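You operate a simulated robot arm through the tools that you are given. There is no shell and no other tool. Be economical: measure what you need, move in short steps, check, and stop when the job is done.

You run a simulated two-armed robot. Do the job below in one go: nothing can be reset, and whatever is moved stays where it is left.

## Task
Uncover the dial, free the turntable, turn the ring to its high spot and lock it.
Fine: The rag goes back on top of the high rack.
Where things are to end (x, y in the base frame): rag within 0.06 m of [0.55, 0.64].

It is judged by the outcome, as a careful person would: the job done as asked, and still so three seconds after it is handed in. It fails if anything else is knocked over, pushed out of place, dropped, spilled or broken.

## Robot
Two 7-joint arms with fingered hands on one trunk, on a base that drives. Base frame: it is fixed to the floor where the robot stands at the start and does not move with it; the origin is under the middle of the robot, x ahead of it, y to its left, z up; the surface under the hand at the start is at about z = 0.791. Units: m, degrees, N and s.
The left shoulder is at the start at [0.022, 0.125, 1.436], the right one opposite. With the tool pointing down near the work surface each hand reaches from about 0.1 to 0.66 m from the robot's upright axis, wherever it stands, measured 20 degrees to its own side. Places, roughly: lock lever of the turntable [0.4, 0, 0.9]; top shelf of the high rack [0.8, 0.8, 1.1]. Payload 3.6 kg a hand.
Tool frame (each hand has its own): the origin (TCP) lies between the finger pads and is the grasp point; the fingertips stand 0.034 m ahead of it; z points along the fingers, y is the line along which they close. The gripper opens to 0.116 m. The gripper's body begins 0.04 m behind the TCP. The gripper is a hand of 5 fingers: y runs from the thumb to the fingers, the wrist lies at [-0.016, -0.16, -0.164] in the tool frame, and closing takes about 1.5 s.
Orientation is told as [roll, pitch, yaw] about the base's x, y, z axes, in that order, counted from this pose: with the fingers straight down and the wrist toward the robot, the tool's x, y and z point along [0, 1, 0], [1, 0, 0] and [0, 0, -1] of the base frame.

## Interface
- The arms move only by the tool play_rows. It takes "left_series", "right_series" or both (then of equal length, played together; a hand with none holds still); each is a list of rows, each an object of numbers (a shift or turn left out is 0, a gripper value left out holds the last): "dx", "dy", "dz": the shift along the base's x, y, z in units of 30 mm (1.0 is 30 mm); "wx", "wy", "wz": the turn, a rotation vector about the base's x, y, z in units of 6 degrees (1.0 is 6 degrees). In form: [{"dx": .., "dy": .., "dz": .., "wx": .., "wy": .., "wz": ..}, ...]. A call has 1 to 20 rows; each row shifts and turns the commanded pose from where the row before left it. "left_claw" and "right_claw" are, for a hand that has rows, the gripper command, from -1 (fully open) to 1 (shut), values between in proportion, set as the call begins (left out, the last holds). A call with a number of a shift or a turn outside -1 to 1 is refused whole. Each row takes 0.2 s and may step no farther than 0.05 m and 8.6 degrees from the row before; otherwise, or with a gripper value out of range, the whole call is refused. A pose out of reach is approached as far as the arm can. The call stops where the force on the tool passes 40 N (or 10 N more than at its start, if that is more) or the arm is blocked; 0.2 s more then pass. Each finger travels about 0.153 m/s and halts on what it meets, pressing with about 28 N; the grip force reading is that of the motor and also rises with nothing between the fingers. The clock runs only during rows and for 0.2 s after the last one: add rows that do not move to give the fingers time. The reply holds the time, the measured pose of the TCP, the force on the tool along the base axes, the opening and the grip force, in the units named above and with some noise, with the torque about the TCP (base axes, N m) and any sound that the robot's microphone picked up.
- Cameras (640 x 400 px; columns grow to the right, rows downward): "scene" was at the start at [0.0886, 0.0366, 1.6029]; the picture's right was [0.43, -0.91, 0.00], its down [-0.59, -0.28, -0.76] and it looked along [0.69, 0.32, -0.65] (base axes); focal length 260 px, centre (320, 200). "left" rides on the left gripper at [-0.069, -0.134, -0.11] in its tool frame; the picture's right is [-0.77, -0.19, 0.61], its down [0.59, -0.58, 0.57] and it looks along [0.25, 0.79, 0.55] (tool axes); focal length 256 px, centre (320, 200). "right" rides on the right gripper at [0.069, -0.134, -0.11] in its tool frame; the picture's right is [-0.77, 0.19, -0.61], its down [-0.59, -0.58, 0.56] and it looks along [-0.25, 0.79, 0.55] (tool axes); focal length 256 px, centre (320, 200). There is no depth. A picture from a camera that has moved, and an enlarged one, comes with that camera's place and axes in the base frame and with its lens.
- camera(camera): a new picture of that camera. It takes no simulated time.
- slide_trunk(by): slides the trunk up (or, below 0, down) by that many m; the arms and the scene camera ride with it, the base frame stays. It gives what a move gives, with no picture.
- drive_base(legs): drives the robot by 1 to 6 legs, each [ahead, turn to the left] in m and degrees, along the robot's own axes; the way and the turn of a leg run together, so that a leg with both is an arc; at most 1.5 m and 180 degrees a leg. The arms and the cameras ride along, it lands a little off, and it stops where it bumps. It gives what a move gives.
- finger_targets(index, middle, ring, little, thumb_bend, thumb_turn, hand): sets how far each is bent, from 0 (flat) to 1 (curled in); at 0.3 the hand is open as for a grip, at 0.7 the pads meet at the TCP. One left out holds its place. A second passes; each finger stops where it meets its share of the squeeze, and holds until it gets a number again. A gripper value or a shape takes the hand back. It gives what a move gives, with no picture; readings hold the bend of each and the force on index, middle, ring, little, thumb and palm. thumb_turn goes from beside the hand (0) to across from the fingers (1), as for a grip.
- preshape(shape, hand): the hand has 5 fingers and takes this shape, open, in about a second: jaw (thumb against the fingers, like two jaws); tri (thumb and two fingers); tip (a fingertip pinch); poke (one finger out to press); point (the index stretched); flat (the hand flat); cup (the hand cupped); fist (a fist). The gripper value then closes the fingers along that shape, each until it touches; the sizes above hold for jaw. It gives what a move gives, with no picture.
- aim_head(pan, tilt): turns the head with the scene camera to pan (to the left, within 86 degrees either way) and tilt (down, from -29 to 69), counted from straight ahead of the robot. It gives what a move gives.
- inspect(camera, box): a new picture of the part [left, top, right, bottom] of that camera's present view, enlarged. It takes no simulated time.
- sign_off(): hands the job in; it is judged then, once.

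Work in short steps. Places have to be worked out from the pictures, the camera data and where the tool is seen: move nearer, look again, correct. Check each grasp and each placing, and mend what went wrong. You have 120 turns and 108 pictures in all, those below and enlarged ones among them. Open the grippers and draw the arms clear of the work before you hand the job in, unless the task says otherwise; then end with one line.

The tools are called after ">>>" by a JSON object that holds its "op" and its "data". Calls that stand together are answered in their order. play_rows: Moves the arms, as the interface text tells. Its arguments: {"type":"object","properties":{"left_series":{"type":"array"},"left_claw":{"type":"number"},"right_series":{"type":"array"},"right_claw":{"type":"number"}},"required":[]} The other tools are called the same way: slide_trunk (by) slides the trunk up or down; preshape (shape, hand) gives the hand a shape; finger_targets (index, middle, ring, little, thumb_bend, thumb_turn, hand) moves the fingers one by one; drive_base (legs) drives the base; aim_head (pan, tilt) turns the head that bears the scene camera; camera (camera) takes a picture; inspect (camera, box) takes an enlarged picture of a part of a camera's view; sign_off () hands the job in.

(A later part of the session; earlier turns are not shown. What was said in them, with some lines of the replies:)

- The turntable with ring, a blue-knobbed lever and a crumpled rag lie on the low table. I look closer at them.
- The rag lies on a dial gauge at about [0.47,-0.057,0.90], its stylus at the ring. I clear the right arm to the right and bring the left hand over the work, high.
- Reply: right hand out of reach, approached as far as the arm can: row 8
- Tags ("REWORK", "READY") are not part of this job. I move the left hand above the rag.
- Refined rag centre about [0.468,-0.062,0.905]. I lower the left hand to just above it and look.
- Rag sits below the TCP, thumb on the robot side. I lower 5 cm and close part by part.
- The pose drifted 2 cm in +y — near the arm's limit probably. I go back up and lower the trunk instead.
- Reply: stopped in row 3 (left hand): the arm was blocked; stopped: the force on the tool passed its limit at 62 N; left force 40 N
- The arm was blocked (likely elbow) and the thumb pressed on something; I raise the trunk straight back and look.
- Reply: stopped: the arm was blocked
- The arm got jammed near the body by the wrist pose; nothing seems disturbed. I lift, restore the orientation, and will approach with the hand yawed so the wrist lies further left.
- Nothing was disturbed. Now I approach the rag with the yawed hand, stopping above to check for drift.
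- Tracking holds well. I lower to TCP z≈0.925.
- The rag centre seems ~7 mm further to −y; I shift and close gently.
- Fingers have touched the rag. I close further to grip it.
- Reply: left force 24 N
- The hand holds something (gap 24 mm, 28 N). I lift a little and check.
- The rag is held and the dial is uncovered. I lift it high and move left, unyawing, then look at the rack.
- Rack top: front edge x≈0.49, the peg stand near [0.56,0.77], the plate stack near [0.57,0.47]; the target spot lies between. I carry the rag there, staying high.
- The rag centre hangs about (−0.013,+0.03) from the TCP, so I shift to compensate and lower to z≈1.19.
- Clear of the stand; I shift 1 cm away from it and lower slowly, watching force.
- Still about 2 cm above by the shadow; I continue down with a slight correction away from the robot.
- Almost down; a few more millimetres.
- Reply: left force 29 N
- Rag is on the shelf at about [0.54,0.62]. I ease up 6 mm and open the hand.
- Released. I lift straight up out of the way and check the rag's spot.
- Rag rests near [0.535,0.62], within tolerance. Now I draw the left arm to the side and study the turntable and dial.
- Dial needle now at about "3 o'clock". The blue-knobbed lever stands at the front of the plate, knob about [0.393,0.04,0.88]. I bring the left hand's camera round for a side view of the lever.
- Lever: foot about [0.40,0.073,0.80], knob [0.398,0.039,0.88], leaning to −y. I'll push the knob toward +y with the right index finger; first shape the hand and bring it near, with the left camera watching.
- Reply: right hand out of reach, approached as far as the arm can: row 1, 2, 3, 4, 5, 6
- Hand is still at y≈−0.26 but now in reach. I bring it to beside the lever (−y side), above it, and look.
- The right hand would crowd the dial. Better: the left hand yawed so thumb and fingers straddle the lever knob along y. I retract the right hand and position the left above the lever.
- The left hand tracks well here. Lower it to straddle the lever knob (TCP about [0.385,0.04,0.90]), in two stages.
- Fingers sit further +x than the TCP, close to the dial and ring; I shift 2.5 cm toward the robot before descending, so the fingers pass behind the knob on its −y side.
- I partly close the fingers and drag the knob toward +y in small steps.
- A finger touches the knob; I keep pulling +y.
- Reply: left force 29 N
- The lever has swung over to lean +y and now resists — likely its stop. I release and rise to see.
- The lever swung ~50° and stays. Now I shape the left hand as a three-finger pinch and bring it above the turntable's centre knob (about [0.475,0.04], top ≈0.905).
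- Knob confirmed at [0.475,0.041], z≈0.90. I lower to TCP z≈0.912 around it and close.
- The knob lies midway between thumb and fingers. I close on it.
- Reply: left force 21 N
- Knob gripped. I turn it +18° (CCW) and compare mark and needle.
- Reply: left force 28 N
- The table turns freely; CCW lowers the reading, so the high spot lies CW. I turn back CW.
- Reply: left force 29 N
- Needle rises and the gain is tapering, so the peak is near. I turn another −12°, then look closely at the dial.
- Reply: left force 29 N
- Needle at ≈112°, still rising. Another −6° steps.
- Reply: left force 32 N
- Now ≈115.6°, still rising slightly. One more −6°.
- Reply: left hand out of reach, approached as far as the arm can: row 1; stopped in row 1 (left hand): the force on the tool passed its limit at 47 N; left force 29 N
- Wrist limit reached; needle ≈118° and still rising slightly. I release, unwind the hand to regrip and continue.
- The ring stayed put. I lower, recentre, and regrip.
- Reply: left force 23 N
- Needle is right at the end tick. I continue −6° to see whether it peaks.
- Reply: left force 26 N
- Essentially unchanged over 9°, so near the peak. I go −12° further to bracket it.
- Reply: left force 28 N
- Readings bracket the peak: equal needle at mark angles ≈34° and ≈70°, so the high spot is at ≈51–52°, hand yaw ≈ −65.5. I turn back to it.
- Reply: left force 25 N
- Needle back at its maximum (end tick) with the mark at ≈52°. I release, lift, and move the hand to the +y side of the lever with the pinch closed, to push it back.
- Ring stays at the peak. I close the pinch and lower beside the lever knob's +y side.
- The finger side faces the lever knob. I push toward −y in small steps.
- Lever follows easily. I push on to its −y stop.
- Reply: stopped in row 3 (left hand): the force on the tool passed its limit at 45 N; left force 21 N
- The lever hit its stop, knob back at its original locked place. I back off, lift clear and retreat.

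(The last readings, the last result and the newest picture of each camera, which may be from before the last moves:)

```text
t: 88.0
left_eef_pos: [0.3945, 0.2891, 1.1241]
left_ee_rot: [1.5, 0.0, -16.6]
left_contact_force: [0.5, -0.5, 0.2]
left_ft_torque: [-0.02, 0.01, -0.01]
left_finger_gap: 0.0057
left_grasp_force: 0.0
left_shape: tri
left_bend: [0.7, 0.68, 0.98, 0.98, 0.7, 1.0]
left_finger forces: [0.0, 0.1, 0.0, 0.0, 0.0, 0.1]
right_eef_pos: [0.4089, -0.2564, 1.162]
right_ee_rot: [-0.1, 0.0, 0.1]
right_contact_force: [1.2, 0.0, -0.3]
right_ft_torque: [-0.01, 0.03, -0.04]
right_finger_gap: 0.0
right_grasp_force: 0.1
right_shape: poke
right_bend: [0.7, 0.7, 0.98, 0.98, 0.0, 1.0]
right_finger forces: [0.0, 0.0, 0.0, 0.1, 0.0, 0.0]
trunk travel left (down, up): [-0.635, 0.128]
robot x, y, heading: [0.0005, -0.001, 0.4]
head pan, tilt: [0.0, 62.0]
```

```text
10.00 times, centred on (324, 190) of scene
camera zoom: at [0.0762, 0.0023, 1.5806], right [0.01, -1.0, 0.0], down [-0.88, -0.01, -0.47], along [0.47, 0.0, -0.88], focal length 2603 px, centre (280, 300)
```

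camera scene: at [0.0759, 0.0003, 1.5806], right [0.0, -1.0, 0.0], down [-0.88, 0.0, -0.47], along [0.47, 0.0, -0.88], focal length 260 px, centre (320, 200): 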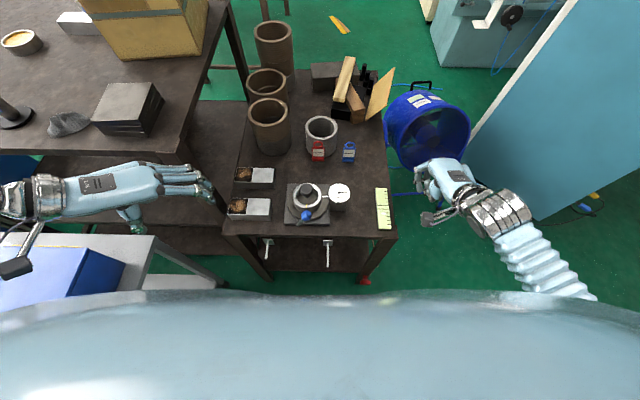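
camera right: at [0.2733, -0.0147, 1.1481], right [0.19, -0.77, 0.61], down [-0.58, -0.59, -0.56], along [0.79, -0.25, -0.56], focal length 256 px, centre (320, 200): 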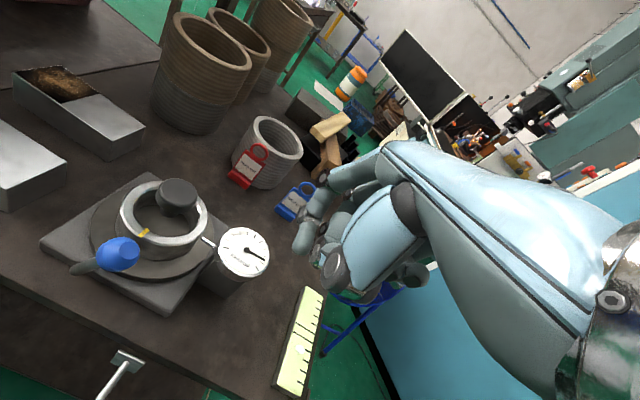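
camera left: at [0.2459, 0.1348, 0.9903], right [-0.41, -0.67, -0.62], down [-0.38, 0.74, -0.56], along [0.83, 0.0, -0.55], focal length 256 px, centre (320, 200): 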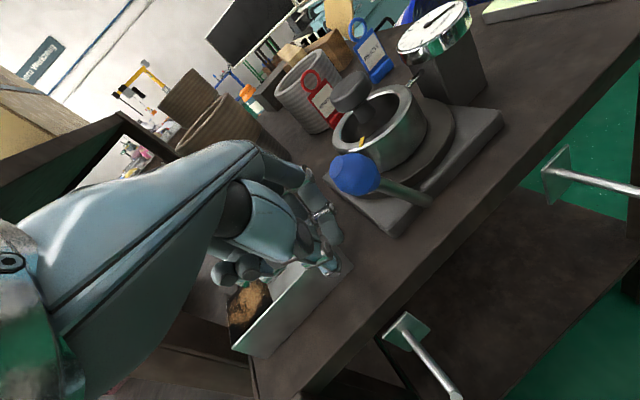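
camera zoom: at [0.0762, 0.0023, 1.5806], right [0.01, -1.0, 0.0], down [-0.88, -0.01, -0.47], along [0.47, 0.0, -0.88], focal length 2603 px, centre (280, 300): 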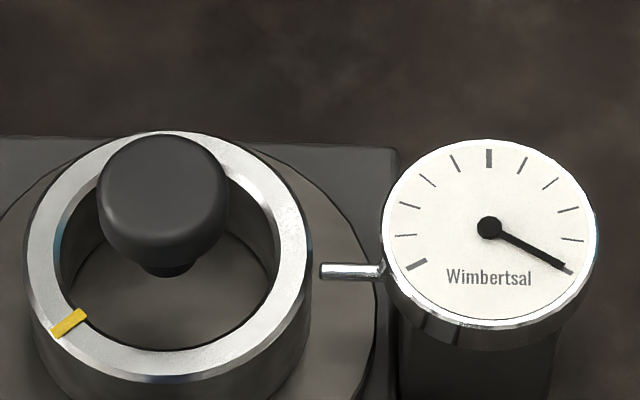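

Dial at maximum and the lever locked. I open both hands, draw further clear, and check the rag a last time.

>>> {"op": "preshape", "data": {"shape": "jaw", "hand": "right"}}

>>> {"op": "preshape", "data": {"shape": "jaw", "hand": "left"}}

>>> {"op": "play_rows", "data": {"left_series": [{"dz": 1}, {"dz": 1}, {"dz": 1}, {"dz": 1}, {"dz": 1}], "left_claw": -1}}

>>> {"op": "aim_head", "data": {"pan": 35, "tilt": 45}}

>>> {"op": "camera", "data": {"camera": "scene"}}

```text
t: 88.9
left_eef_pos: [0.3944, 0.2887, 1.1239]
left_ee_rot: [1.4, 0.1, -16.7]
left_contact_force: [-0.5, -0.4, -0.6]
left_ft_torque: [0.04, 0.0, -0.02]
left_finger_gap: 0.006
left_grasp_force: 0.0
left_shape: tri
left_bend: [0.7, 0.68, 0.98, 0.98, 0.7, 1.0]
left_finger forces: [0.0, 0.0, 0.0, 0.0, 0.0, 0.0]
right_eef_pos: [0.4091, -0.259, 1.1619]
right_ee_rot: [0.1, 0.2, 0.2]
right_contact_force: [0.4, -0.2, 0.0]
right_ft_torque: [-0.03, 0.01, -0.02]
right_finger_gap: 0.1161
right_grasp_force: 0.0
right_shape: jaw
right_bend: [0.3, 0.3, 0.3, 0.3, 0.3, 0.97]
right_finger forces: [0.0, 0.0, 0.1, 0.0, 0.0, 0.0]
trunk travel left (down, up): [-0.635, 0.128]
robot x, y, heading: [0.0017, 0.0002, 0.3]
head pan, tilt: [0.0, 62.0]
```

```text
t: 89.8
left_eef_pos: [0.3941, 0.2888, 1.124]
left_ee_rot: [1.5, 0.1, -16.7]
left_contact_force: [-0.2, -0.2, -0.3]
left_ft_torque: [0.02, -0.02, 0.05]
left_finger_gap: 0.116
left_grasp_force: 0.1
left_shape: jaw
left_bend: [0.3, 0.3, 0.3, 0.3, 0.3, 0.97]
left_finger forces: [0.0, 0.0, 0.0, 0.1, 0.0, 0.0]
right_eef_pos: [0.4087, -0.2582, 1.1609]
right_ee_rot: [0.0, 0.2, 0.1]
right_contact_force: [-0.4, -0.6, 0.0]
right_ft_torque: [0.01, 0.01, 0.01]
right_finger_gap: 0.1161
right_grasp_force: 0.0
right_shape: jaw
right_bend: [0.3, 0.3, 0.3, 0.3, 0.3, 0.97]
right_finger forces: [0.0, 0.0, 0.1, 0.0, 0.1, 0.1]
trunk travel left (down, up): [-0.635, 0.128]
robot x, y, heading: [0.0022, 0.0005, 0.6]
head pan, tilt: [0.0, 62.0]
```

```text
t: 91.0
left_eef_pos: [0.3928, 0.2867, 1.2727]
left_ee_rot: [1.5, 0.3, -16.7]
left_contact_force: [0.2, -0.2, 0.6]
left_ft_torque: [-0.02, -0.01, 0.01]
left_finger_gap: 0.116
left_grasp_force: 0.1
left_shape: jaw
left_bend: [0.3, 0.3, 0.3, 0.3, 0.3, 0.97]
left_finger forces: [0.0, 0.0, 0.0, 0.1, 0.0, 0.0]
right_eef_pos: [0.4088, -0.2575, 1.162]
right_ee_rot: [0.0, 0.2, 0.1]
right_contact_force: [-0.2, 0.0, 0.0]
right_ft_torque: [0.02, -0.02, -0.01]
right_finger_gap: 0.1159
right_grasp_force: 0.0
right_shape: jaw
right_bend: [0.3, 0.3, 0.3, 0.3, 0.3, 0.97]
right_finger forces: [0.1, 0.0, 0.0, 0.0, 0.1, 0.1]
trunk travel left (down, up): [-0.635, 0.128]
robot x, y, heading: [-0.0004, -0.0035, 0.8]
head pan, tilt: [0.0, 62.0]
```

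```text
t: 92.0
left_eef_pos: [0.3918, 0.2883, 1.2724]
left_ee_rot: [1.5, 0.1, -16.7]
left_contact_force: [0.0, -0.2, 0.0]
left_ft_torque: [0.02, 0.0, 0.03]
left_finger_gap: 0.116
left_grasp_force: 0.1
left_shape: jaw
left_bend: [0.3, 0.3, 0.3, 0.3, 0.3, 0.97]
left_finger forces: [0.0, 0.0, 0.1, 0.1, 0.1, 0.0]
right_eef_pos: [0.4078, -0.2579, 1.1617]
right_ee_rot: [0.0, 0.3, 0.1]
right_contact_force: [-0.2, -0.3, 0.1]
right_ft_torque: [-0.03, -0.02, 0.03]
right_finger_gap: 0.1158
right_grasp_force: 0.1
right_shape: jaw
right_bend: [0.3, 0.3, 0.3, 0.3, 0.3, 0.97]
right_finger forces: [0.0, 0.1, 0.0, 0.1, 0.0, 0.0]
trunk travel left (down, up): [-0.635, 0.128]
robot x, y, heading: [0.0013, -0.0007, 0.4]
head pan, tilt: [35.0, 45.0]
```

```text
23 pictures are left
camera scene: at [0.0784, 0.0477, 1.6024], right [0.58, -0.81, 0.0], down [-0.58, -0.41, -0.71], along [0.58, 0.41, -0.71], focal length 260 px, centre (320, 200)
```

scene: 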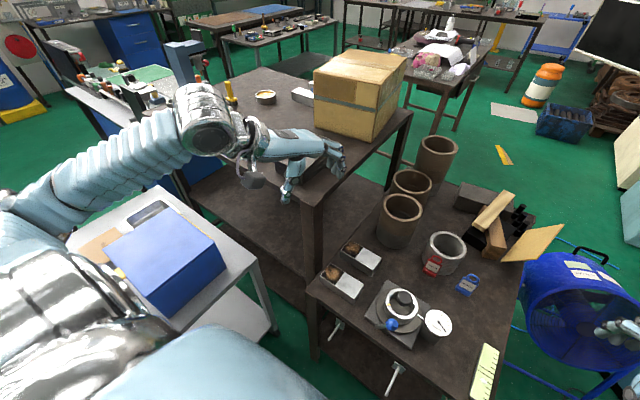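

Everything looks in order: the rag was last seen in place on the rack and hasn't been touched since. The ring is at its high spot, the lever is locked, and both hands are open and clear. Handing in.

>>> {"op": "sign_off", "data": {}}

```text
The job is handed in.
```

The dial is uncovered, the ring sits at its high spot with the lever pushed back to its locked stop, and the rag is on top of the high rack at about [0.54, 0.62], by camera estimate.
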